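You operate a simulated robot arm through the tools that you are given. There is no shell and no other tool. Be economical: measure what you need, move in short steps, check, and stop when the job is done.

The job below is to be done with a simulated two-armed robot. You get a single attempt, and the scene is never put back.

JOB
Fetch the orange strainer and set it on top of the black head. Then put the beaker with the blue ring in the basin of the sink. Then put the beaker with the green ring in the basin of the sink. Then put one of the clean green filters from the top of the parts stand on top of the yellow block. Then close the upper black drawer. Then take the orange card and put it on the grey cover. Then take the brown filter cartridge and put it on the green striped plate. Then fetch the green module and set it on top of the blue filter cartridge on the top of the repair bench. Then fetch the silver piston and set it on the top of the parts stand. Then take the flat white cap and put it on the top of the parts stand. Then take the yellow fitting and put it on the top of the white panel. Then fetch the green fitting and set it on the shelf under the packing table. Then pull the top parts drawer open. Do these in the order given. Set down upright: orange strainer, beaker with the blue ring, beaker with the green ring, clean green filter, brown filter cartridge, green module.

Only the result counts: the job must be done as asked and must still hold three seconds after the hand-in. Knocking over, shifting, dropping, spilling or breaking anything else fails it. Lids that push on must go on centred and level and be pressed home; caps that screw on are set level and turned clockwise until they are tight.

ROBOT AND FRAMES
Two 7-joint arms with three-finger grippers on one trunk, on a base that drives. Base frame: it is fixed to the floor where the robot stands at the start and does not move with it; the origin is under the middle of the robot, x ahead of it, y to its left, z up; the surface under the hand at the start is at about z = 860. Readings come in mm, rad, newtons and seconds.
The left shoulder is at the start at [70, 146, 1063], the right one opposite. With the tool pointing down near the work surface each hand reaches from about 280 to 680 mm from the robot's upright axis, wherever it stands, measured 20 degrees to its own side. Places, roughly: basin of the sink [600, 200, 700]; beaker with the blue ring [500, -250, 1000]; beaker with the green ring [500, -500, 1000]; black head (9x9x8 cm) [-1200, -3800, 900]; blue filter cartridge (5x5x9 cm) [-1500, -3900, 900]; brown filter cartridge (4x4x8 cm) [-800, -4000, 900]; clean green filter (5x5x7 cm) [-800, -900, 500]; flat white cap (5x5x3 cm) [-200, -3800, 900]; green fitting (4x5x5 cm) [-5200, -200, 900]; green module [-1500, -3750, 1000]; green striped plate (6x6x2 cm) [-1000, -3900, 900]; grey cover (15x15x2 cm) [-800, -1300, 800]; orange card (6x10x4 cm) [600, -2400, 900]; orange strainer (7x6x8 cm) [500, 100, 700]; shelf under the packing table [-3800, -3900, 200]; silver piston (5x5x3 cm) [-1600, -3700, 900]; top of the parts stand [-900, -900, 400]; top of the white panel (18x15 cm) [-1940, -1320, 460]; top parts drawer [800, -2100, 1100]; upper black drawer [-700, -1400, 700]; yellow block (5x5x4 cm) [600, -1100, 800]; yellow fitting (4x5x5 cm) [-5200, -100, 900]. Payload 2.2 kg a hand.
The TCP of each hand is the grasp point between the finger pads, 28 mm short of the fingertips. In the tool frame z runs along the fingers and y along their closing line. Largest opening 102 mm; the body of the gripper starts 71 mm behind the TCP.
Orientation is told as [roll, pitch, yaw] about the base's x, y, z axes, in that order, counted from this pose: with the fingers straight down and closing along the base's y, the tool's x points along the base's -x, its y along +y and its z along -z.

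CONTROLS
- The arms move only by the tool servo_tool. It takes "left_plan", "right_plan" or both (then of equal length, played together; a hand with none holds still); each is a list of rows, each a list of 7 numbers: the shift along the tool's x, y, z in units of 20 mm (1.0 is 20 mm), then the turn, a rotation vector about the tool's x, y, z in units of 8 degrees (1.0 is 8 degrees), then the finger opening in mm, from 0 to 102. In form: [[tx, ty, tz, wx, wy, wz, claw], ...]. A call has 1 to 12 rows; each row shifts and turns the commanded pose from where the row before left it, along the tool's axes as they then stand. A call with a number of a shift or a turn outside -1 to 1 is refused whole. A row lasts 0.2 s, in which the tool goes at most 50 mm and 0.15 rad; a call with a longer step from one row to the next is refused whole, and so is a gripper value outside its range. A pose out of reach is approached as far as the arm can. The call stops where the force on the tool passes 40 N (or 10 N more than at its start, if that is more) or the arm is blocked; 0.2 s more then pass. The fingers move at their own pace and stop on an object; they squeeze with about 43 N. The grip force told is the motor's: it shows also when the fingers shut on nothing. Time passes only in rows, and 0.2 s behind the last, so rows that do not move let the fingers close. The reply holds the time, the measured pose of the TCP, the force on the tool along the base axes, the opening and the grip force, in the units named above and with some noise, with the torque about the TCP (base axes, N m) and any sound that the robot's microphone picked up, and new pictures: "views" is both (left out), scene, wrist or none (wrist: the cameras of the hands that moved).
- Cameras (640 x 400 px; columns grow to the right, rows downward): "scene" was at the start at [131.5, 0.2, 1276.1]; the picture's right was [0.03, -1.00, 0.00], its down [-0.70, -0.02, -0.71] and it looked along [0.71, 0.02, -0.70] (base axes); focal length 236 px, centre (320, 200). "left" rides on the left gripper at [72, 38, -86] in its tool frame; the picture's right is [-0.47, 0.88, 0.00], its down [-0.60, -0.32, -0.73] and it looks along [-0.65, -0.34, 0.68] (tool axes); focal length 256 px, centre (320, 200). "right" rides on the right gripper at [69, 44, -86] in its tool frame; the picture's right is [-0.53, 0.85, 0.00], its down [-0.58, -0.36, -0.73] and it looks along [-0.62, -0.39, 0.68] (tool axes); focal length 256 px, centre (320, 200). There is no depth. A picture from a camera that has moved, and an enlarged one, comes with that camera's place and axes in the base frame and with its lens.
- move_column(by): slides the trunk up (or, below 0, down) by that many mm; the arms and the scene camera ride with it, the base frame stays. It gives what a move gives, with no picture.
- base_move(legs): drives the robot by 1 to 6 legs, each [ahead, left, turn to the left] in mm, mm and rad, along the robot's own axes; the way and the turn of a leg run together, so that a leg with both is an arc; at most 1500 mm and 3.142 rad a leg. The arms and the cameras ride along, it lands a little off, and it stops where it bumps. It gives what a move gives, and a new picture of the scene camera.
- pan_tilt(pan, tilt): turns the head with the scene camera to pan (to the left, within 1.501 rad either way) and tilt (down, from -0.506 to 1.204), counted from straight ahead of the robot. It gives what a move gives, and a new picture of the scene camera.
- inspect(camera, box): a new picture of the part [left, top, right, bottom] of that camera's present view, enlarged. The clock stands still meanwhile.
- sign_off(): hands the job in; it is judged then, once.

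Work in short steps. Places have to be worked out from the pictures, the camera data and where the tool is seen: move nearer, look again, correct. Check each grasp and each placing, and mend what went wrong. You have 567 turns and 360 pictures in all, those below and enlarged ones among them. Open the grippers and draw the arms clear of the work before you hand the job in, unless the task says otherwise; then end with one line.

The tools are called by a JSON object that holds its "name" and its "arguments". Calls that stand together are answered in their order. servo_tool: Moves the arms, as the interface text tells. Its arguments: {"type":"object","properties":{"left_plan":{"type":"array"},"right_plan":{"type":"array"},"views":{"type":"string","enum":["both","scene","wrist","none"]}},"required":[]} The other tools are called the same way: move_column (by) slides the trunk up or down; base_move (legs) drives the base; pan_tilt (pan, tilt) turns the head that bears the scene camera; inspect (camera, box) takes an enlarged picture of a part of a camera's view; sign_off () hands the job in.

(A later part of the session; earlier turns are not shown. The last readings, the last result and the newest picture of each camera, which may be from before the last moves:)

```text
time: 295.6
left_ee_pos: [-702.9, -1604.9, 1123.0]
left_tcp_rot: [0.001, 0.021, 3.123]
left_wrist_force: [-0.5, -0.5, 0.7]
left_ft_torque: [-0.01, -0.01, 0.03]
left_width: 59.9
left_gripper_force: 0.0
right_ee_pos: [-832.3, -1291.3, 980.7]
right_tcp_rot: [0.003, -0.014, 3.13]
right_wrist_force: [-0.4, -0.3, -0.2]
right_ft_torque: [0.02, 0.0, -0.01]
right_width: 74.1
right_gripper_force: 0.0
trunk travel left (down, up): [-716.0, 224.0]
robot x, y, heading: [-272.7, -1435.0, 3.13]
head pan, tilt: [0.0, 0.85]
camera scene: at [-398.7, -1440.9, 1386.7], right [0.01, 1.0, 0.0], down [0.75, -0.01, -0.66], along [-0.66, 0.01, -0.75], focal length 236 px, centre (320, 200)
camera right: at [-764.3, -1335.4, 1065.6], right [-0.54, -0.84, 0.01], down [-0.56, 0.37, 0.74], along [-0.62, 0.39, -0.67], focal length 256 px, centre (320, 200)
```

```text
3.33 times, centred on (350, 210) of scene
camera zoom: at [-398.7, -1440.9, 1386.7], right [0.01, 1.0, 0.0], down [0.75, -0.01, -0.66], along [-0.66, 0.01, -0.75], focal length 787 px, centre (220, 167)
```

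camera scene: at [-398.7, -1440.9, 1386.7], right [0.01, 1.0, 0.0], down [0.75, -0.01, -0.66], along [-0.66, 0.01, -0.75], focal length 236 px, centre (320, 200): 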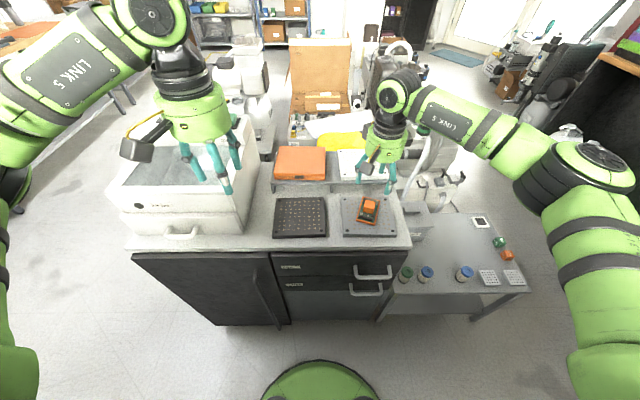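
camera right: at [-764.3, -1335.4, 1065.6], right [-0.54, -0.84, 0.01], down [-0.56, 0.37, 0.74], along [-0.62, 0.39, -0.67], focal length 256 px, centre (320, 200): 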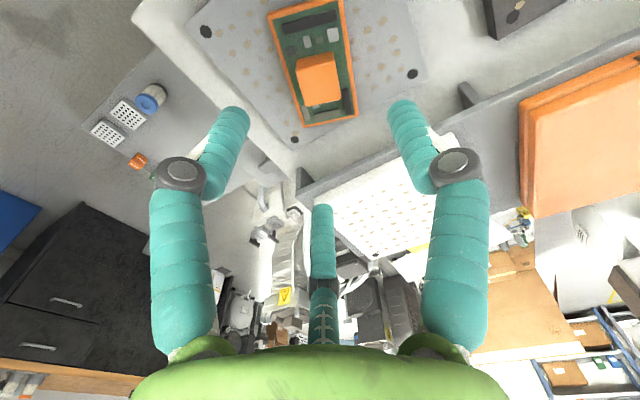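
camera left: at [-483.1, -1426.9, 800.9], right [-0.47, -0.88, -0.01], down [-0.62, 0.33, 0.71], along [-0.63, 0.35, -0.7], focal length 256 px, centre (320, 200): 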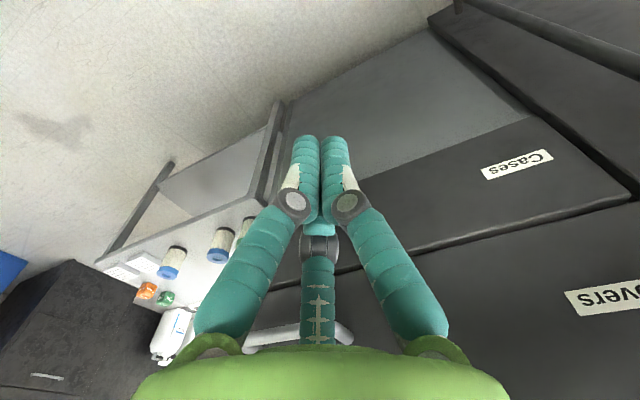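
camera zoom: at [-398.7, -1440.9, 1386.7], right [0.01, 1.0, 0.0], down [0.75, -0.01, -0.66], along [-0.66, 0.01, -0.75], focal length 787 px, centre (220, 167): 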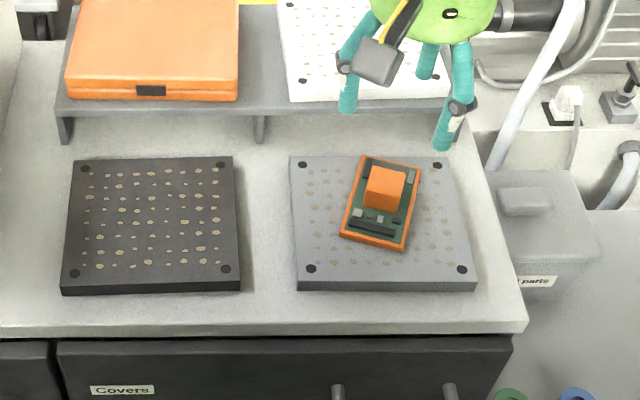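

The card lies on the grey cover. Next the repair bench: raise and retract the right hand, turn to face −y, and drive there.

{"name": "servo_tool", "arguments": {"right_plan": [[0.5, 0, -1, 0, 0, 0, 80], [1, 0, -1, 0, 0, 0, 80], [1, -0.5, -1, 0, 0, 0, 80], [1, -1, -1, 0, 0, 0, 80], [1, -1, -1, 0, 0, 0, 80], [1, -1, -1, 0, 0, 0, 80], [1, 0, -1, 0, 0, 0, 80]], "views": "none"}}

{"name": "base_move", "arguments": {"legs": [[-50, 0, 0], [0, 0, 1.583], [1350, 0, 0], [0, -420, 0]]}}

{"name": "pan_tilt", "arguments": {"pan": 0, "tilt": 0.6}}

```text
time: 297.2
left_ee_pos: [-703.6, -1604.8, 1122.0]
left_tcp_rot: [0.001, 0.019, 3.124]
left_wrist_force: [0.2, -0.6, 0.4]
left_ft_torque: [0.02, 0.01, -0.01]
left_width: 60.2
left_gripper_force: 0.0
right_ee_pos: [-699.9, -1220.8, 1119.2]
right_tcp_rot: [0.003, -0.016, 3.131]
right_wrist_force: [-0.1, -0.9, -0.1]
right_ft_torque: [0.02, 0.03, 0.02]
right_width: 79.7
right_gripper_force: 0.0
trunk travel left (down, up): [-716.0, 224.0]
robot x, y, heading: [-269.1, -1441.5, 3.127]
head pan, tilt: [0.0, 0.85]
```

```text
time: 310.7
left_ee_pos: [-406.6, -3244.1, 1122.2]
left_tcp_rot: [0.002, 0.023, -1.542]
left_wrist_force: [-0.4, 0.4, 0.2]
left_ft_torque: [-0.03, 0.02, 0.03]
left_width: 59.7
left_gripper_force: 0.0
right_ee_pos: [-791.7, -3260.8, 1117.6]
right_tcp_rot: [0.001, -0.013, -1.531]
right_wrist_force: [-0.2, 0.5, -0.5]
right_ft_torque: [0.0, 0.03, 0.02]
right_width: 79.9
right_gripper_force: 0.0
trunk travel left (down, up): [-716.0, 224.0]
robot x, y, heading: [-593.1, -2821.4, -1.535]
head pan, tilt: [0.0, 0.85]
camera scene: at [-587.8, -2950.9, 1386.7], right [-1.0, -0.04, 0.0], down [-0.03, 0.75, -0.66], along [0.02, -0.66, -0.75], focal length 236 px, centre (320, 200)
```

scene: 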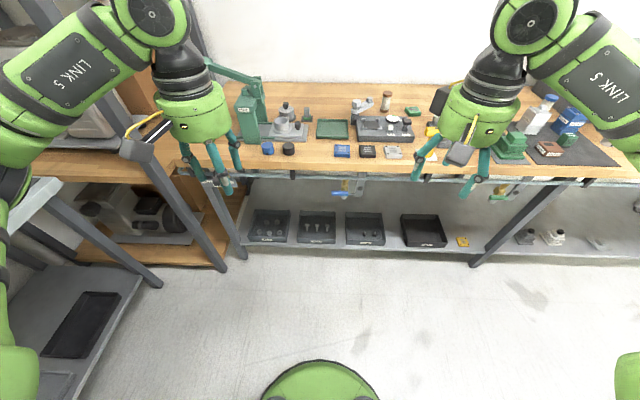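

```text
time: 311.5
left_ee_pos: [-407.2, -3244.8, 1121.8]
left_tcp_rot: [0.002, 0.023, -1.542]
left_wrist_force: [0.1, -0.1, 1.0]
left_ft_torque: [-0.01, 0.0, -0.03]
left_width: 59.9
left_gripper_force: 0.0
right_ee_pos: [-792.0, -3259.9, 1116.5]
right_tcp_rot: [0.005, -0.014, -1.533]
right_wrist_force: [0.9, 0.3, 0.6]
right_ft_torque: [-0.01, -0.03, -0.02]
right_width: 80.0
right_gripper_force: 0.1
trunk travel left (down, up): [-716.0, 224.0]
robot x, y, heading: [-590.8, -2820.2, -1.536]
head pan, tilt: [0.0, 0.6]
camera scene: at [-589.0, -2961.2, 1407.5], right [-1.0, -0.04, 0.0], down [-0.02, 0.57, -0.82], along [0.03, -0.82, -0.57], focal length 236 px, centre (320, 200)
```

scene: 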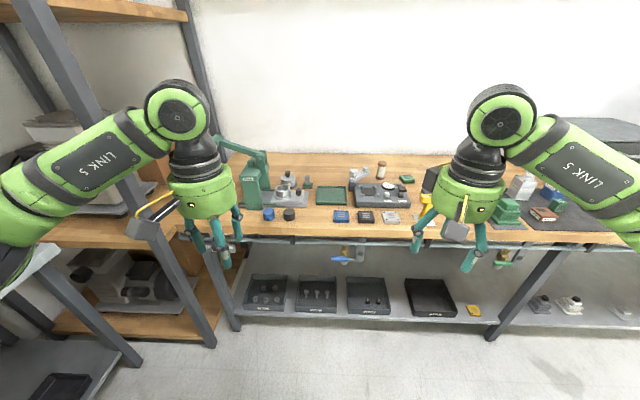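

Brown cartridge is near [-825, −3924], the green plate near [-950, −3910]. I'll strafe right 400 mm, square up, and approach.

{"name": "base_move", "arguments": {"legs": [[0, -400, -0.035], [430, 0, 0]]}}

{"name": "pan_tilt", "arguments": {"pan": 0.1, "tilt": 0.8}}

```text
time: 316.2
left_ee_pos: [-818.8, -3679.0, 1122.3]
left_tcp_rot: [0.001, 0.02, -1.576]
left_wrist_force: [0.1, 0.2, 0.1]
left_ft_torque: [-0.01, 0.02, 0.01]
left_width: 60.2
left_gripper_force: 0.1
right_ee_pos: [-1202.8, -3682.8, 1117.3]
right_tcp_rot: [0.004, -0.018, -1.566]
right_wrist_force: [0.1, -1.9, -0.5]
right_ft_torque: [-0.03, -0.02, 0.0]
right_width: 80.3
right_gripper_force: 0.1
trunk travel left (down, up): [-716.0, 224.0]
robot x, y, heading: [-992.1, -3248.9, -1.57]
head pan, tilt: [0.0, 0.6]
camera scene: at [-989.8, -3388.6, 1407.7], right [-1.0, 0.0, 0.0], down [0.0, 0.56, -0.83], along [0.0, -0.83, -0.56], focal length 236 px, centre (320, 200)
```

scene: 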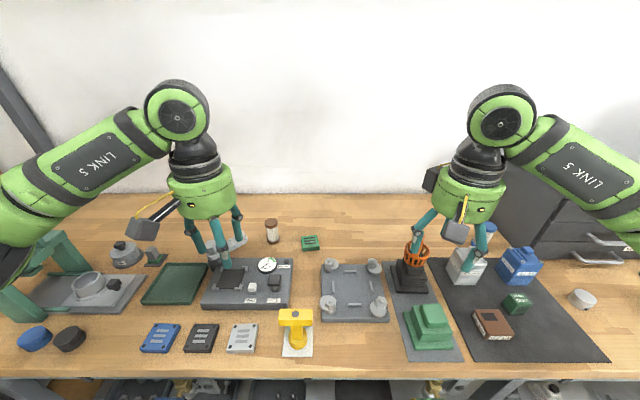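

```text
time: 316.9
left_ee_pos: [-819.1, -3679.4, 1122.3]
left_tcp_rot: [0.003, 0.025, -1.575]
left_wrist_force: [-0.2, 0.1, -0.4]
left_ft_torque: [0.0, -0.03, 0.02]
left_width: 60.2
left_gripper_force: 0.0
right_ee_pos: [-1203.0, -3682.3, 1116.6]
right_tcp_rot: [0.003, -0.014, -1.566]
right_wrist_force: [-0.1, 0.0, 0.1]
right_ft_torque: [0.05, -0.02, -0.01]
right_width: 80.3
right_gripper_force: 0.0
trunk travel left (down, up): [-716.0, 224.0]
robot x, y, heading: [-990.6, -3246.2, -1.569]
head pan, tilt: [0.099, 0.799]
camera scene: at [-981.9, -3382.1, 1390.7], right [-0.99, -0.1, 0.0], down [-0.07, 0.71, -0.7], along [0.07, -0.69, -0.72], focal length 236 px, centre (320, 200)
```

scene: 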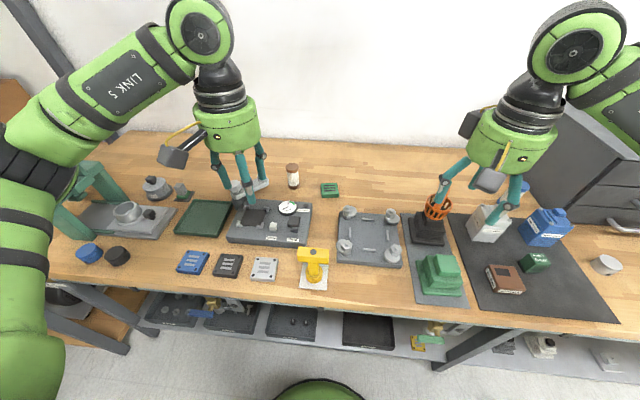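

{"name": "inspect", "arguments": {"camera": "scene", "box": [220, 140, 380, 240]}}

{"name": "inspect", "arguments": {"camera": "left", "box": [0, 0, 640, 400]}}

```text
4.00 times, centred on (300, 190) of scene
camera zoom: at [-981.9, -3382.1, 1390.7], right [-0.99, -0.1, 0.0], down [-0.07, 0.71, -0.7], along [0.07, -0.69, -0.72], focal length 945 px, centre (400, 240)
```

zoom: 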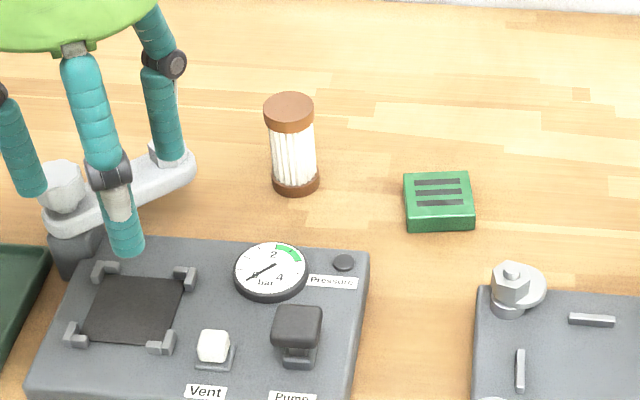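

```text
1.00 times, centred on (320, 200) of left (not enlarged: the box is as wide or as high as the picture)
camera zoom: at [-781.2, -3609.4, 1210.9], right [0.88, -0.47, -0.01], down [-0.32, -0.62, 0.72], along [-0.34, -0.63, -0.7], focal length 256 px, centre (320, 200)
```

zoom: 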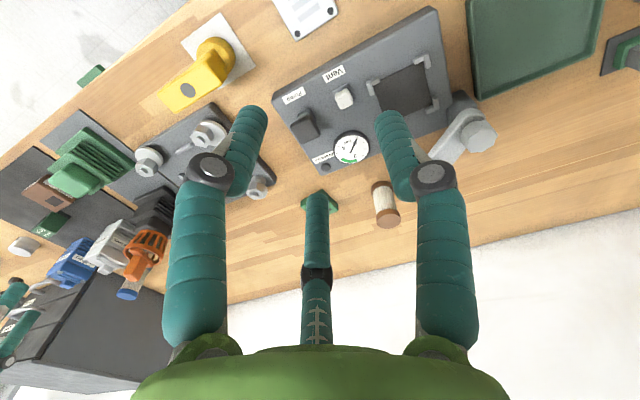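

Brown cartridge ≈[-834, −3945, top ≈935], about 700 mm ahead: I need to be closer. Forward 45 mm, then reach toward it.

{"name": "base_move", "arguments": {"legs": [[45, 0, 0]]}}

{"name": "servo_tool", "arguments": {"left_plan": [[-1, 0, 0, 0, 0, 0, 80], [-1, 0, 0, 0, 0, 0, 80], [-1, 0, 0, 0, 0, 0, 80], [-1, 0, 0, 0, 0, 0, 80], [-1, 0, 0, 0, 0, 0, 80], [-1, 0, 0, 0, 0, 0, 80], [-1, -0.2, 0, 0, 0, 0, 80], [-1, -0.2, 0, 0, 0, 0, 80], [-1, -0.2, 1, 0, 0, 0, 80], [-1, -0.2, 1, 0, 0, 0, 80], [0, 0, 1, 0, 0, 0, 80], [0, 0, 1, 0, 0, 0, 80]], "views": "wrist"}}

```text
time: 317.8
left_ee_pos: [-819.0, -3717.7, 1125.5]
left_tcp_rot: [0.002, 0.016, -1.574]
left_wrist_force: [0.2, 0.5, -0.3]
left_ft_torque: [-0.04, 0.0, 0.0]
left_width: 59.9
left_gripper_force: 0.2
right_ee_pos: [-1201.6, -3720.8, 1120.4]
right_tcp_rot: [0.003, -0.018, -1.566]
right_wrist_force: [0.3, 1.8, 0.8]
right_ft_torque: [-0.04, 0.01, 0.0]
right_width: 80.0
right_gripper_force: 0.0
trunk travel left (down, up): [-716.0, 224.0]
robot x, y, heading: [-989.8, -3295.8, -1.565]
head pan, tilt: [0.099, 0.799]
camera scene: at [-981.6, -3419.4, 1391.4], right [-0.99, -0.1, 0.0], down [-0.07, 0.71, -0.7], along [0.07, -0.7, -0.71], focal length 236 px, centre (320, 200)
```

scene: 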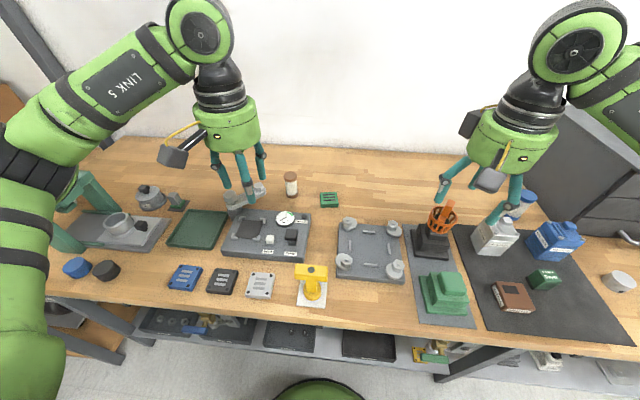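

```text
time: 320.4
left_ee_pos: [-834.3, -3923.0, 1037.0]
left_tcp_rot: [0.002, 0.021, -1.575]
left_wrist_force: [0.7, 0.1, -0.1]
left_ft_torque: [0.04, 0.0, 0.0]
left_width: 79.7
left_gripper_force: 0.0
right_ee_pos: [-1202.5, -3727.2, 1117.0]
right_tcp_rot: [0.003, -0.013, -1.564]
right_wrist_force: [0.2, -0.5, 0.8]
right_ft_torque: [0.03, -0.03, -0.02]
right_width: 80.0
right_gripper_force: 0.0
trunk travel left (down, up): [-716.0, 224.0]
robot x, y, heading: [-993.6, -3290.0, -1.566]
head pan, tilt: [0.099, 0.799]
camera left: at [-796.3, -3851.9, 1125.5], right [0.88, -0.47, -0.01], down [-0.32, -0.62, 0.72], along [-0.34, -0.63, -0.7], focal length 256 px, centre (320, 200)
```

left: 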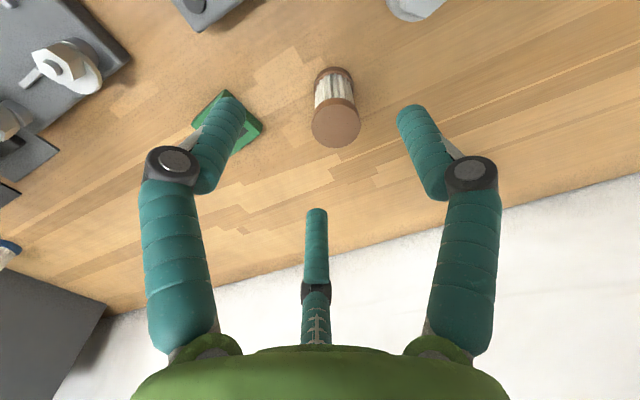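

Target [-835, −3951]. Advance 28 mm, level out the slight pitch, and lower to z≈1000.

{"name": "servo_tool", "arguments": {"left_plan": [[-0.7, 0, 0, 0, -0.15, 0, 80], [-0.7, 0, 1, 0, 0, 0, 80], [0, 0, 0.7, 0, 0, 0, 80]], "views": "wrist"}}

```text
time: 321.2
left_ee_pos: [-833.9, -3935.5, 1022.6]
left_tcp_rot: [0.0, 0.0, -1.576]
left_wrist_force: [0.7, -0.1, 0.4]
left_ft_torque: [0.03, -0.01, 0.0]
left_width: 80.1
left_gripper_force: 0.1
left hand out of reach, approached as far as the arm can: row 2
right_ee_pos: [-1201.3, -3727.6, 1117.7]
right_tcp_rot: [0.004, -0.015, -1.566]
right_wrist_force: [0.6, 0.4, -0.1]
right_ft_torque: [0.02, -0.01, 0.0]
right_width: 80.1
right_gripper_force: 0.0
trunk travel left (down, up): [-716.0, 224.0]
robot x, y, heading: [-989.8, -3292.2, -1.567]
head pan, tilt: [0.099, 0.799]
camera left: at [-796.2, -3863.5, 1109.8], right [0.88, -0.47, 0.0], down [-0.32, -0.6, 0.73], along [-0.34, -0.65, -0.68], focal length 256 px, centre (320, 200)
```

left: 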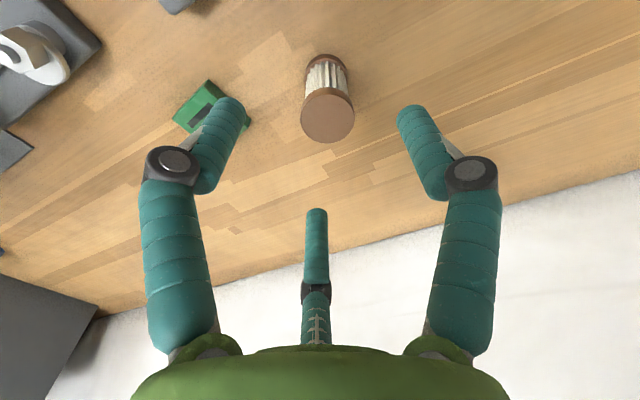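

Out of reach by ~16 mm. I'll try the base 25 mm closer.

{"name": "base_move", "arguments": {"legs": [[25, 0, 0]]}}

{"name": "servo_tool", "arguments": {"left_plan": [[0, 0.05, 0.5, 0, 0, 0, 80], [0, 0.05, 1, 0, 0, 0, 80]], "views": "wrist"}}

```text
time: 322.0
left_ee_pos: [-835.4, -3953.9, 1026.3]
left_tcp_rot: [0.003, -0.006, -1.574]
left_wrist_force: [0.0, 0.0, -0.4]
left_ft_torque: [-0.04, -0.02, 0.02]
left_width: 79.9
left_gripper_force: 0.1
right_ee_pos: [-1202.7, -3746.6, 1119.2]
right_tcp_rot: [0.004, -0.02, -1.563]
right_wrist_force: [-0.3, 0.5, 0.2]
right_ft_torque: [-0.08, 0.0, 0.0]
right_width: 80.1
right_gripper_force: 0.0
trunk travel left (down, up): [-716.0, 224.0]
robot x, y, heading: [-991.8, -3317.0, -1.57]
head pan, tilt: [0.099, 0.799]
camera scene: at [-981.6, -3443.8, 1391.4], right [-0.99, -0.1, 0.0], down [-0.07, 0.71, -0.7], along [0.07, -0.7, -0.71], focal length 236 px, centre (320, 200)
```

scene: 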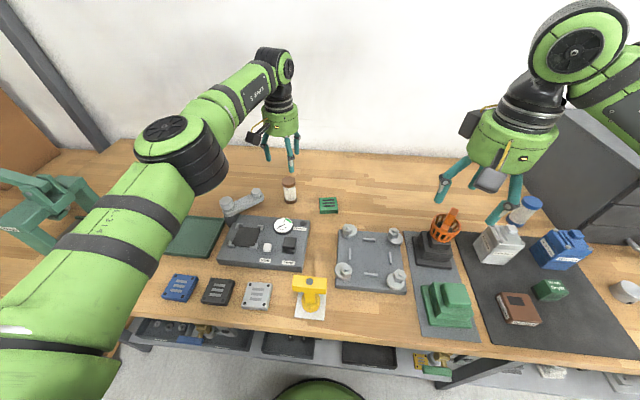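

```text
time: 322.6
left_ee_pos: [-831.5, -3958.3, 994.0]
left_tcp_rot: [0.002, 0.0, -1.574]
left_wrist_force: [0.4, 0.8, 0.4]
left_ft_torque: [-0.01, 0.0, -0.01]
left_width: 79.9
left_gripper_force: 0.0
right_ee_pos: [-1201.5, -3750.9, 1119.3]
right_tcp_rot: [0.003, -0.015, -1.563]
right_wrist_force: [0.3, -0.9, -0.8]
right_ft_torque: [0.01, 0.04, 0.02]
right_width: 79.9
right_gripper_force: 0.0
trunk travel left (down, up): [-716.0, 224.0]
robot x, y, heading: [-989.0, -3315.0, -1.567]
head pan, tilt: [0.099, 0.799]
camera left: at [-793.9, -3886.6, 1080.6], right [0.88, -0.47, 0.0], down [-0.32, -0.6, 0.73], along [-0.34, -0.65, -0.68], focal length 256 px, centre (320, 200)
```

left: 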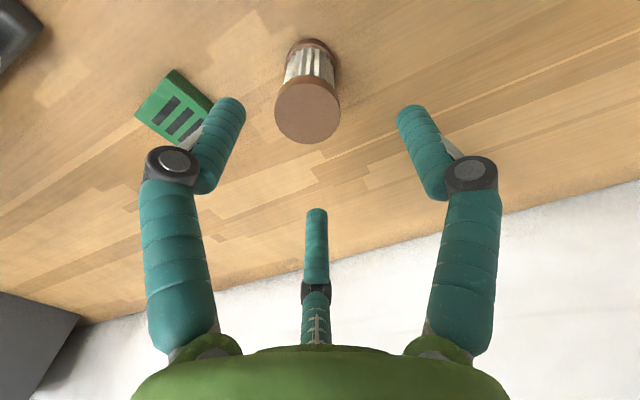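

Fine: correct by (−4, +6) mm and lower to z≈928, then close.

{"name": "servo_tool", "arguments": {"left_plan": [[0.3, -0.22, 1, 0, 0, 0, 80], [0, 0, 1, 0, 0, 0, 80], [0, 0, 1, 0, 0, 0, 80], [0, 0, 0.3, 0, 0, 0, 80]], "views": "wrist"}}

```text
time: 323.6
left_ee_pos: [-836.3, -3952.8, 926.6]
left_tcp_rot: [0.001, 0.0, -1.573]
left_wrist_force: [0.2, 0.5, 0.0]
left_ft_torque: [-0.02, 0.03, 0.0]
left_width: 79.9
left_gripper_force: 0.0
right_ee_pos: [-1202.6, -3749.5, 1117.4]
right_tcp_rot: [0.003, -0.015, -1.564]
right_wrist_force: [-0.1, 0.3, -0.4]
right_ft_torque: [0.03, -0.02, 0.01]
right_width: 80.0
right_gripper_force: 0.2
trunk travel left (down, up): [-716.0, 224.0]
robot x, y, heading: [-990.1, -3317.7, -1.567]
head pan, tilt: [0.099, 0.799]
camera left: at [-798.4, -3881.2, 1014.0], right [0.88, -0.47, 0.0], down [-0.32, -0.6, 0.73], along [-0.34, -0.65, -0.68], focal length 256 px, centre (320, 200)
```

left: 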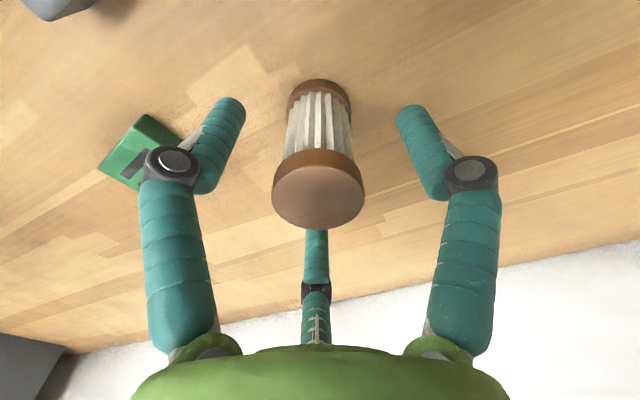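

Centred. Close and lift.

{"name": "servo_tool", "arguments": {"left_plan": [[0, 0, 0, 0, 0, 0, 25], [0, 0, 0, 0, 0, 0, 25], [0, 0, 0, 0, 0, 0, 25], [0, 0, -0.3, 0, 0, 0, 25], [0, 0, -1, 0, 0, 0, 25], [0, 0, -1, 0, 0, 0, 25]], "views": "wrist"}}

{"name": "inspect", "arguments": {"camera": "scene", "box": [240, 120, 400, 220]}}

```text
time: 325.0
left_ee_pos: [-836.8, -3953.3, 975.1]
left_tcp_rot: [0.003, -0.001, -1.574]
left_wrist_force: [-0.4, 0.6, -1.2]
left_ft_torque: [0.02, 0.02, 0.0]
left_width: 36.7
left_gripper_force: 43.0
right_ee_pos: [-1200.7, -3750.1, 1117.3]
right_tcp_rot: [0.003, -0.018, -1.565]
right_wrist_force: [0.4, 0.6, 0.6]
right_ft_torque: [-0.02, 0.0, 0.0]
right_width: 79.9
right_gripper_force: 0.0
trunk travel left (down, up): [-716.0, 224.0]
robot x, y, heading: [-994.7, -3316.9, -1.57]
head pan, tilt: [0.099, 0.799]
camera left: at [-798.6, -3880.6, 1062.0], right [0.88, -0.47, 0.0], down [-0.32, -0.6, 0.73], along [-0.34, -0.65, -0.68], focal length 256 px, centre (320, 200)
```

left: 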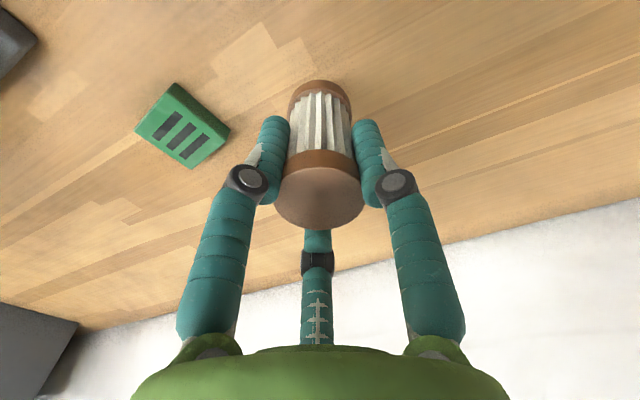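

```text
4.00 times, centred on (320, 170) of scene
camera zoom: at [-981.6, -3449.3, 1390.7], right [-0.99, -0.1, 0.0], down [-0.07, 0.71, -0.7], along [0.07, -0.69, -0.72], focal length 945 px, centre (320, 320)
```

zoom: 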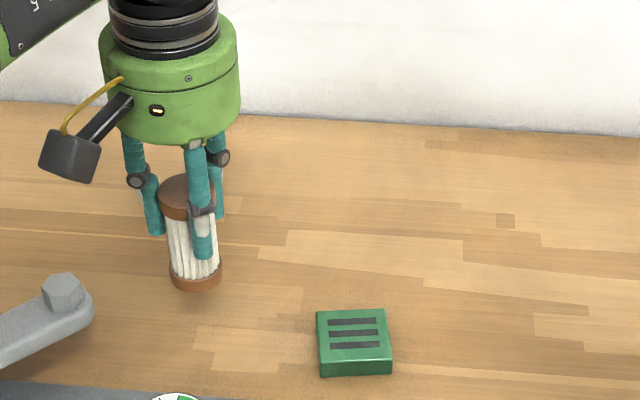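

Held. The green plate's top is centred around [-946, −3925, 882]. Carry it over, a bit higher.

{"name": "servo_tool", "arguments": {"left_plan": [[0.3, -1, -0.5, 0, 0, 0, 25], [0.3, -1, -0.5, 0, 0, 0, 25], [0.3, -1, 0, 0, 0, 0, 25], [0.3, -1, 0, 0, 0, 0, 25], [0.2, -1, 0, 0, 0, 0, 25], [0, -0.5, 0, 0, 0, 0, 25]], "views": "wrist"}}

{"name": "inspect", "arguments": {"camera": "scene", "box": [260, 140, 420, 240]}}

```text
time: 326.4
left_ee_pos: [-947.1, -3925.1, 993.7]
left_tcp_rot: [0.003, 0.001, -1.575]
left_wrist_force: [0.3, -0.5, -1.3]
left_ft_torque: [0.0, 0.01, -0.03]
left_width: 36.5
left_gripper_force: 42.9
right_ee_pos: [-1202.1, -3751.2, 1117.3]
right_tcp_rot: [0.004, -0.014, -1.565]
right_wrist_force: [0.5, 0.1, -0.1]
right_ft_torque: [0.01, 0.03, 0.02]
right_width: 79.8
right_gripper_force: 0.0
trunk travel left (down, up): [-716.0, 224.0]
robot x, y, heading: [-989.7, -3315.8, -1.567]
head pan, tilt: [0.099, 0.799]
camera left: at [-909.3, -3852.8, 1080.6], right [0.88, -0.47, 0.0], down [-0.32, -0.6, 0.73], along [-0.34, -0.65, -0.68], focal length 256 px, centre (320, 200)
```

left: 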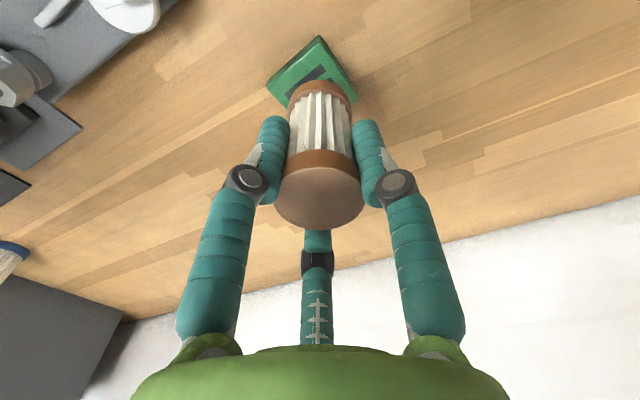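

```text
4.00 times, centred on (340, 190) of scene
camera zoom: at [-981.9, -3449.7, 1390.7], right [-0.99, -0.1, 0.0], down [-0.07, 0.71, -0.7], along [0.07, -0.69, -0.72], focal length 945 px, centre (240, 240)
```

zoom: 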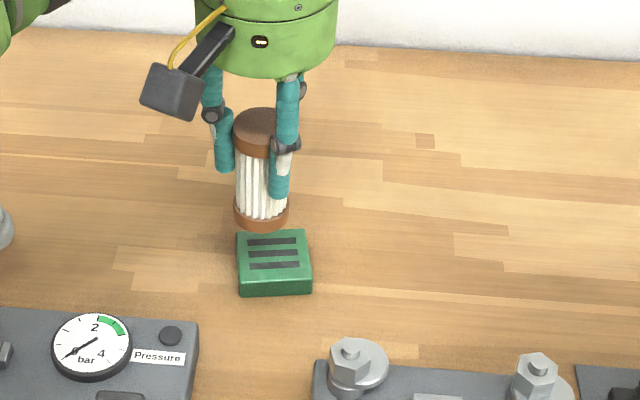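

Plate centre refined to [-955, −3929]. Shift (−8, −4) and lower to just above.

{"name": "servo_tool", "arguments": {"left_plan": [[-0.2, -0.42, 0.5, 0, 0, 0, 25], [0, 0, 0.8, 0, 0, 0, 25], [0, 0, 0.5, 0, 0, 0, 25], [0, 0, 0, 0, 0, 0, 25]], "views": "wrist"}}

{"name": "inspect", "arguments": {"camera": "scene", "box": [260, 140, 420, 240]}}

```text
time: 327.4
left_ee_pos: [-955.2, -3928.6, 957.8]
left_tcp_rot: [0.0, 0.0, -1.575]
left_wrist_force: [-0.9, 0.2, -1.5]
left_ft_torque: [0.01, 0.01, -0.02]
left_width: 36.5
left_gripper_force: 42.4
right_ee_pos: [-1202.7, -3751.1, 1117.6]
right_tcp_rot: [0.004, -0.017, -1.564]
right_wrist_force: [0.7, -0.5, 0.6]
right_ft_torque: [0.05, 0.02, -0.02]
right_width: 80.0
right_gripper_force: 0.0
trunk travel left (down, up): [-716.0, 224.0]
robot x, y, heading: [-992.3, -3316.6, -1.568]
head pan, tilt: [0.099, 0.799]
camera left: at [-916.6, -3856.7, 1044.5], right [0.88, -0.47, 0.0], down [-0.32, -0.6, 0.73], along [-0.34, -0.65, -0.68], focal length 256 px, centre (320, 200)
```

left: 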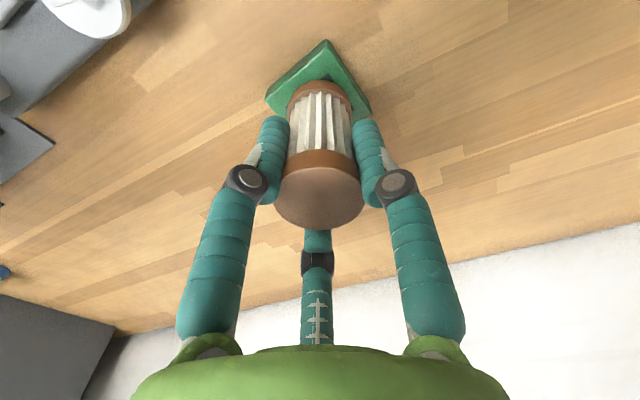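

```text
4.00 times, centred on (340, 190) of scene
camera zoom: at [-981.9, -3449.6, 1390.7], right [-0.99, -0.1, 0.0], down [-0.07, 0.71, -0.7], along [0.07, -0.69, -0.72], focal length 945 px, centre (240, 240)
```

zoom: 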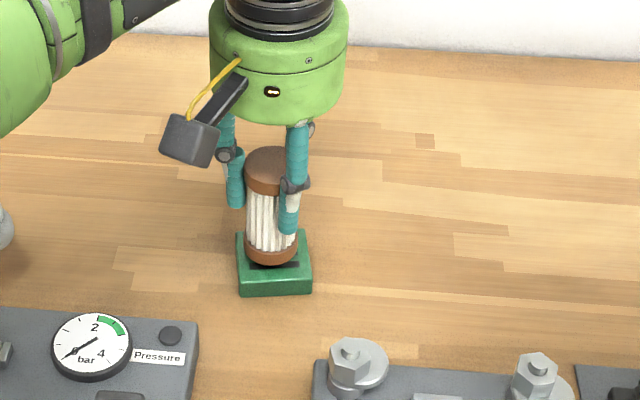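

Good alignment. Creep down to contact.

{"name": "servo_tool", "arguments": {"left_plan": [[0, 0, 0.2, 0, 0, 0, 25], [0, 0, 0.15, 0, 0, 0, 25], [0, 0, 0.1, 0, 0, 0, 25]], "views": "none"}}

{"name": "servo_tool", "arguments": {"left_plan": [[0, 0, 0.1, 0, 0, 0, 25], [0, 0, 0.1, 0, 0, 0, 25]], "views": "none"}}

```text
time: 328.2
left_ee_pos: [-955.6, -3928.4, 948.4]
left_tcp_rot: [0.001, 0.001, -1.573]
left_wrist_force: [0.7, 0.4, -0.7]
left_ft_torque: [0.02, 0.01, 0.02]
left_width: 36.7
left_gripper_force: 42.1
right_ee_pos: [-1202.3, -3750.7, 1118.2]
right_tcp_rot: [0.005, -0.016, -1.563]
right_wrist_force: [0.3, 0.5, -0.9]
right_ft_torque: [-0.01, 0.01, -0.01]
right_width: 79.8
right_gripper_force: 0.1
trunk travel left (down, up): [-716.0, 224.0]
robot x, y, heading: [-989.3, -3314.9, -1.572]
head pan, tilt: [0.099, 0.799]
```

```text
time: 328.8
left_ee_pos: [-955.9, -3928.8, 944.4]
left_tcp_rot: [0.0, -0.004, -1.574]
left_wrist_force: [-0.6, -1.6, 6.0]
left_ft_torque: [-0.01, 0.04, -0.02]
left_width: 36.5
left_gripper_force: 42.8
right_ee_pos: [-1201.1, -3749.8, 1117.9]
right_tcp_rot: [0.003, -0.015, -1.564]
right_wrist_force: [0.2, 0.4, 0.3]
right_ft_torque: [0.0, 0.0, -0.02]
right_width: 79.8
right_gripper_force: 0.1
trunk travel left (down, up): [-716.0, 224.0]
robot x, y, heading: [-988.4, -3315.9, -1.567]
head pan, tilt: [0.099, 0.799]
```

Contact (6 N). Release and rise.

{"name": "servo_tool", "arguments": {"left_plan": [[0, 0, 0, 0, 0, 0, 42], [0, 0, 0, 0, 0, 0, 55], [0, 0, 0, 0, 0, 0, 70], [0, 0, 0, 0, 0, 0, 70], [0, 0, -0.5, 0, 0, 0, 70], [0, 0, -1, 0, 0, 0, 70], [0, 0, -1, 0, 0, 0, 70], [0, 0, -1, 0, 0, 0, 70], [0, 0, -1, 0, 0, 0, 70], [0, 0, -1, 0, 0, 0, 70]], "views": "none"}}

{"name": "inspect", "arguments": {"camera": "scene", "box": [260, 140, 420, 240]}}

```text
time: 331.0
left_ee_pos: [-957.0, -3927.8, 1053.6]
left_tcp_rot: [0.001, 0.0, -1.576]
left_wrist_force: [1.5, -0.8, -1.1]
left_ft_torque: [-0.02, -0.02, 0.01]
left_width: 70.1
left_gripper_force: 0.0
right_ee_pos: [-1202.3, -3750.7, 1117.4]
right_tcp_rot: [0.003, -0.016, -1.565]
right_wrist_force: [0.1, 0.4, 0.5]
right_ft_torque: [-0.04, -0.01, 0.02]
right_width: 80.0
right_gripper_force: 0.0
trunk travel left (down, up): [-716.0, 224.0]
robot x, y, heading: [-993.9, -3317.0, -1.568]
head pan, tilt: [0.099, 0.799]
```

```text
4.00 times, centred on (340, 190) of scene
camera zoom: at [-982.0, -3449.0, 1390.7], right [-0.99, -0.1, 0.0], down [-0.07, 0.71, -0.7], along [0.07, -0.69, -0.72], focal length 945 px, centre (240, 240)
```

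zoom: 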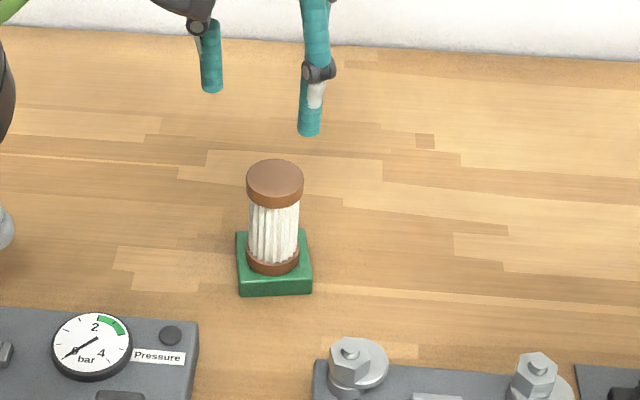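

The brown cartridge stands on the green plate. Next the green "Dryer" module: raise the left hand, back off and shift right 640 mm.

{"name": "servo_tool", "arguments": {"left_plan": [[1, 0, -1, 0, 0, 0, 80], [1, 0.5, -1, 0, 0, 0, 80], [1, 1, -1, 0, 0, 0, 80], [1, 1, -1, 0, 0, 0, 80], [1, 1, 0, 0, 0, 0, 80], [1, 1, 0, 0, 0, 0, 80], [1, 1, 0, 0, 0, 0, 80], [1, 0.5, 0, 0, 0, 0, 80]], "views": "none"}}

{"name": "base_move", "arguments": {"legs": [[-130, 0, 0], [0, -640, 0], [60, 0, 0]]}}

{"name": "pan_tilt", "arguments": {"pan": 0.1, "tilt": 0.75}}

```text
time: 332.8
left_ee_pos: [-832.7, -3768.7, 1135.0]
left_tcp_rot: [0.0, -0.001, -1.574]
left_wrist_force: [-0.7, -1.3, -0.1]
left_ft_torque: [-0.01, 0.0, -0.02]
left_width: 80.0
left_gripper_force: 0.0
right_ee_pos: [-1201.8, -3750.3, 1118.1]
right_tcp_rot: [0.003, -0.016, -1.565]
right_wrist_force: [-0.5, -1.0, -0.7]
right_ft_torque: [0.01, 0.01, 0.01]
right_width: 80.0
right_gripper_force: 0.0
trunk travel left (down, up): [-716.0, 224.0]
robot x, y, heading: [-991.0, -3316.9, -1.564]
head pan, tilt: [0.099, 0.799]
```

```text
time: 337.8
left_ee_pos: [-1477.7, -3697.0, 1136.6]
left_tcp_rot: [0.004, -0.003, -1.578]
left_wrist_force: [0.0, 1.9, 0.5]
left_ft_torque: [-0.05, 0.03, -0.01]
left_width: 79.9
left_gripper_force: 0.1
right_ee_pos: [-1846.5, -3675.3, 1120.1]
right_tcp_rot: [0.002, -0.019, -1.567]
right_wrist_force: [0.6, 0.6, -1.2]
right_ft_torque: [-0.05, 0.0, -0.01]
right_width: 79.8
right_gripper_force: 0.0
trunk travel left (down, up): [-716.0, 224.0]
robot x, y, heading: [-1633.1, -3242.8, -1.57]
head pan, tilt: [0.099, 0.799]
camera scene: at [-1624.1, -3374.6, 1391.2], right [-0.99, -0.1, 0.0], down [-0.07, 0.71, -0.7], along [0.07, -0.7, -0.71], focal length 236 px, centre (320, 200)
```

scene: 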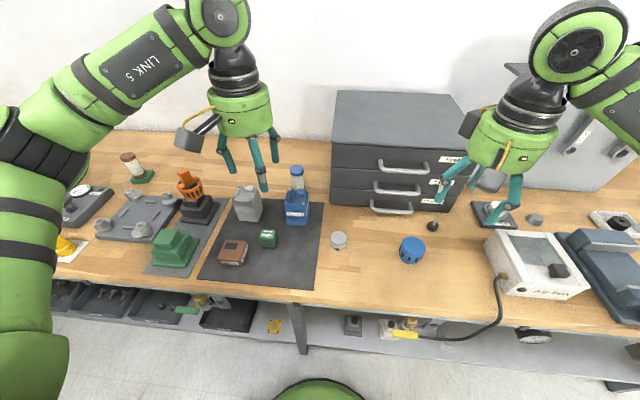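

```text
time: 338.5
left_ee_pos: [-1477.3, -3699.0, 1134.5]
left_tcp_rot: [0.002, 0.0, -1.577]
left_wrist_force: [0.8, 0.9, -0.4]
left_ft_torque: [0.01, 0.0, 0.0]
left_width: 80.0
left_gripper_force: 0.1
right_ee_pos: [-1845.3, -3678.1, 1118.1]
right_tcp_rot: [0.003, -0.015, -1.567]
right_wrist_force: [0.3, -0.8, -1.1]
right_ft_torque: [0.01, 0.0, 0.01]
right_width: 80.0
right_gripper_force: 0.1
trunk travel left (down, up): [-716.0, 224.0]
robot x, y, heading: [-1635.7, -3242.5, -1.574]
head pan, tilt: [0.099, 0.75]
camera scene: at [-1624.1, -3381.3, 1394.7], right [-0.99, -0.1, 0.0], down [-0.07, 0.68, -0.73], along [0.07, -0.73, -0.68], focal length 236 px, centre (320, 200)
```

scene: 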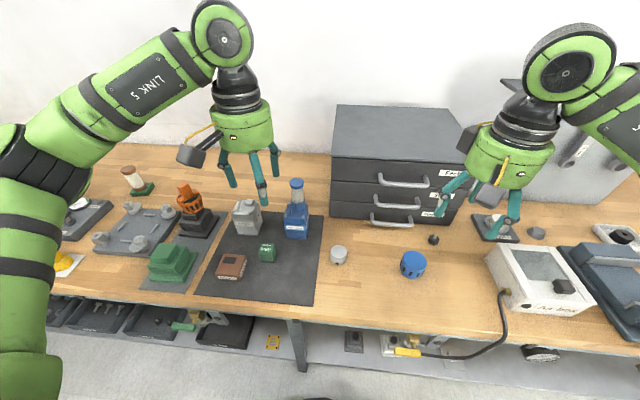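

{"name": "inspect", "arguments": {"camera": "scene", "box": [210, 165, 370, 285]}}

{"name": "inspect", "arguments": {"camera": "left", "box": [0, 0, 640, 400]}}

```text
3.33 times, centred on (290, 225) of scene
camera zoom: at [-1624.1, -3381.3, 1394.7], right [-0.99, -0.1, 0.0], down [-0.07, 0.68, -0.73], along [0.07, -0.73, -0.68], focal length 787 px, centre (420, 117)
```

zoom: 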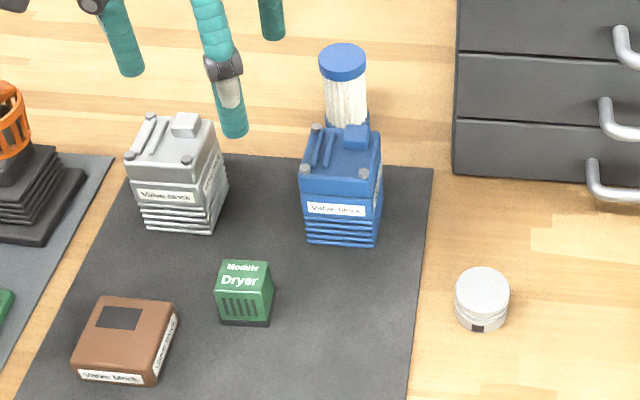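

```text
1.00 times, centred on (320, 200) of left (not enlarged: the box is as wide or as high as the picture)
camera zoom: at [-1439.3, -3627.4, 1222.3], right [0.88, -0.47, 0.0], down [-0.32, -0.6, 0.73], along [-0.34, -0.65, -0.68], focal length 256 px, centre (320, 200)
```

zoom: 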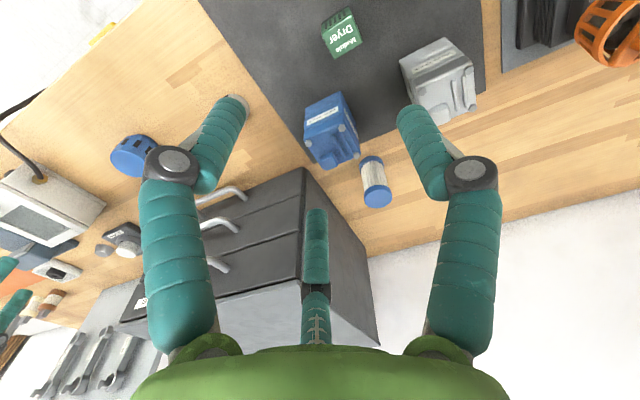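

Module ≈[-1457, −3717, top ≈905]; blue cartridge top ≈[-1496, −3926, 950]. Move above the module and look.

{"name": "servo_tool", "arguments": {"left_plan": [[-0.5, 0.5, 1, 0, 0, 0, 90], [-0.4, 0.5, 1, 0, 0, 0, 90], [0, 0, 1, 0, 0, 0, 90], [0, 0, 1, 0, 0, 0, 90], [0, 0, 1, 0, 0, 0, 90], [0, 0, 1, 0, 0, 0, 90], [0, 0, 1, 0, 0, 0, 90], [0, 0, 1, 0, 0, 0, 90]], "views": "wrist"}}

{"name": "inspect", "arguments": {"camera": "left", "box": [220, 20, 420, 160]}}

```text
time: 340.3
left_ee_pos: [-1459.0, -3717.7, 973.5]
left_tcp_rot: [0.001, 0.001, -1.578]
left_wrist_force: [0.4, 0.5, -0.9]
left_ft_torque: [0.0, 0.03, 0.0]
left_width: 89.9
left_gripper_force: 0.0
right_ee_pos: [-1845.4, -3680.4, 1117.4]
right_tcp_rot: [0.003, -0.016, -1.566]
right_wrist_force: [-0.3, -0.1, -0.5]
right_ft_torque: [0.0, -0.01, -0.02]
right_width: 80.0
right_gripper_force: 0.1
trunk travel left (down, up): [-716.0, 224.0]
robot x, y, heading: [-1635.4, -3244.6, -1.568]
head pan, tilt: [0.099, 0.75]
camera left: at [-1420.3, -3645.5, 1061.3], right [0.88, -0.47, 0.0], down [-0.32, -0.6, 0.73], along [-0.34, -0.64, -0.68], focal length 256 px, centre (320, 200)
```

left: 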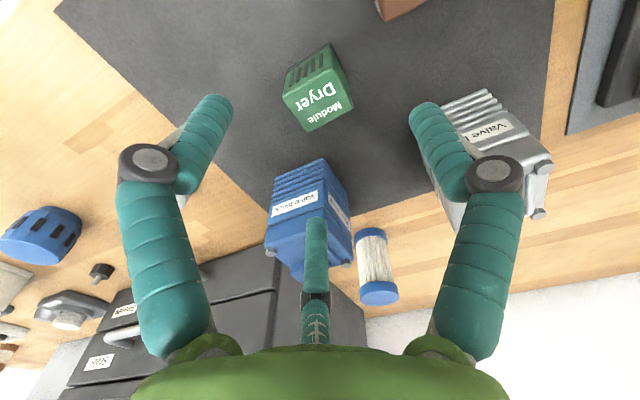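

```text
2.86 times, centred on (320, 90) of left
camera zoom: at [-1420.3, -3645.5, 1061.3], right [0.88, -0.47, 0.0], down [-0.32, -0.6, 0.73], along [-0.34, -0.64, -0.68], focal length 731 px, centre (320, 514)
```

zoom: 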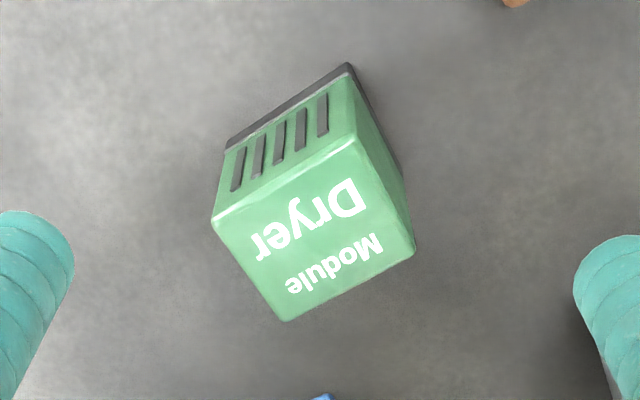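

The module's top face is on the tool axis (z≈897). Lower to TCP z≈899 and close.

{"name": "servo_tool", "arguments": {"left_plan": [[0, 0, 1, 0, 0, 0, 90], [0, 0, 1, 0, 0, 0, 90], [0, 0, 1, 0, 0, 0, 90], [0, 0, 0.7, 0, 0, 0, 90]], "views": "wrist"}}

```text
time: 341.3
left_ee_pos: [-1456.3, -3717.2, 900.8]
left_tcp_rot: [0.001, 0.0, -1.576]
left_wrist_force: [0.6, 0.0, 0.5]
left_ft_torque: [0.04, 0.01, 0.02]
left_width: 90.0
left_gripper_force: 0.0
right_ee_pos: [-1845.3, -3680.3, 1118.1]
right_tcp_rot: [0.004, -0.016, -1.565]
right_wrist_force: [-0.7, 0.5, 0.4]
right_ft_torque: [0.02, -0.01, -0.04]
right_width: 80.1
right_gripper_force: 0.1
trunk travel left (down, up): [-716.0, 224.0]
robot x, y, heading: [-1634.0, -3245.2, -1.574]
head pan, tilt: [0.099, 0.75]
camera left: at [-1417.5, -3645.6, 987.6], right [0.88, -0.47, 0.0], down [-0.32, -0.6, 0.73], along [-0.34, -0.64, -0.68], focal length 256 px, centre (320, 200)
```

left: 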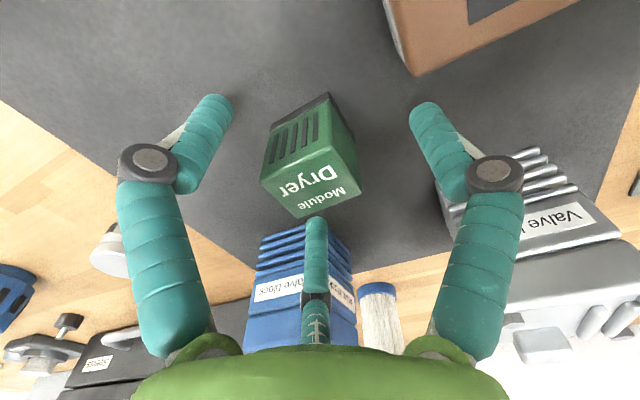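

Aligned. Close gently and lift a little.

{"name": "servo_tool", "arguments": {"left_plan": [[0, 0, 0.1, 0, 0, 0, 60], [0, 0, 0, 0, 0, 0, 25], [0, 0, 0, 0, 0, 0, 25], [0, 0, 0, 0, 0, 0, 25], [0, 0, -0.3, 0, 0, 0, 25], [0, 0, -1, 0, 0, 0, 25], [0, 0, -1, 0, 0, 0, 25]], "views": "wrist"}}

{"name": "inspect", "arguments": {"camera": "scene", "box": [210, 165, 370, 285]}}

```text
time: 342.9
left_ee_pos: [-1456.8, -3716.6, 944.8]
left_tcp_rot: [0.003, -0.001, -1.578]
left_wrist_force: [-1.0, -0.7, -0.9]
left_ft_torque: [-0.01, -0.02, -0.04]
left_width: 35.4
left_gripper_force: 43.3
right_ee_pos: [-1845.6, -3679.2, 1118.2]
right_tcp_rot: [0.002, -0.015, -1.565]
right_wrist_force: [0.1, -0.2, 0.2]
right_ft_torque: [-0.03, -0.02, 0.02]
right_width: 79.9
right_gripper_force: 0.1
trunk travel left (down, up): [-716.0, 224.0]
robot x, y, heading: [-1630.1, -3249.8, -1.57]
head pan, tilt: [0.099, 0.75]
camera left: at [-1418.7, -3644.7, 1032.1], right [0.88, -0.47, 0.0], down [-0.32, -0.6, 0.73], along [-0.34, -0.65, -0.68], focal length 256 px, centre (320, 200)
```

left: 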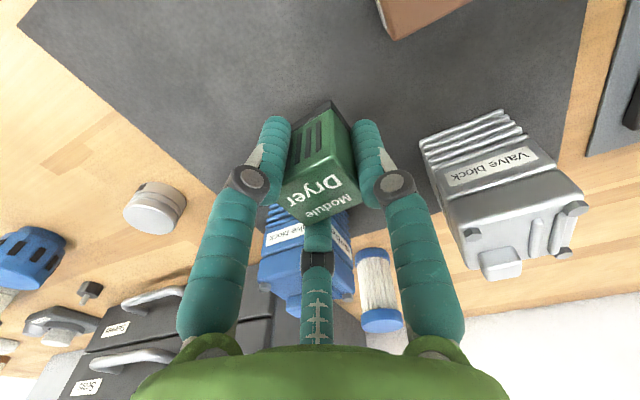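

```text
3.33 times, centred on (290, 225) of scene
camera zoom: at [-1624.2, -3380.9, 1394.7], right [-0.99, -0.1, 0.0], down [-0.07, 0.68, -0.73], along [0.07, -0.73, -0.68], focal length 787 px, centre (420, 117)
```

zoom: 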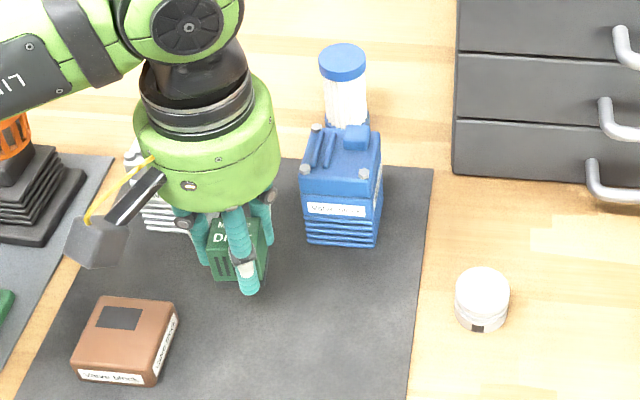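

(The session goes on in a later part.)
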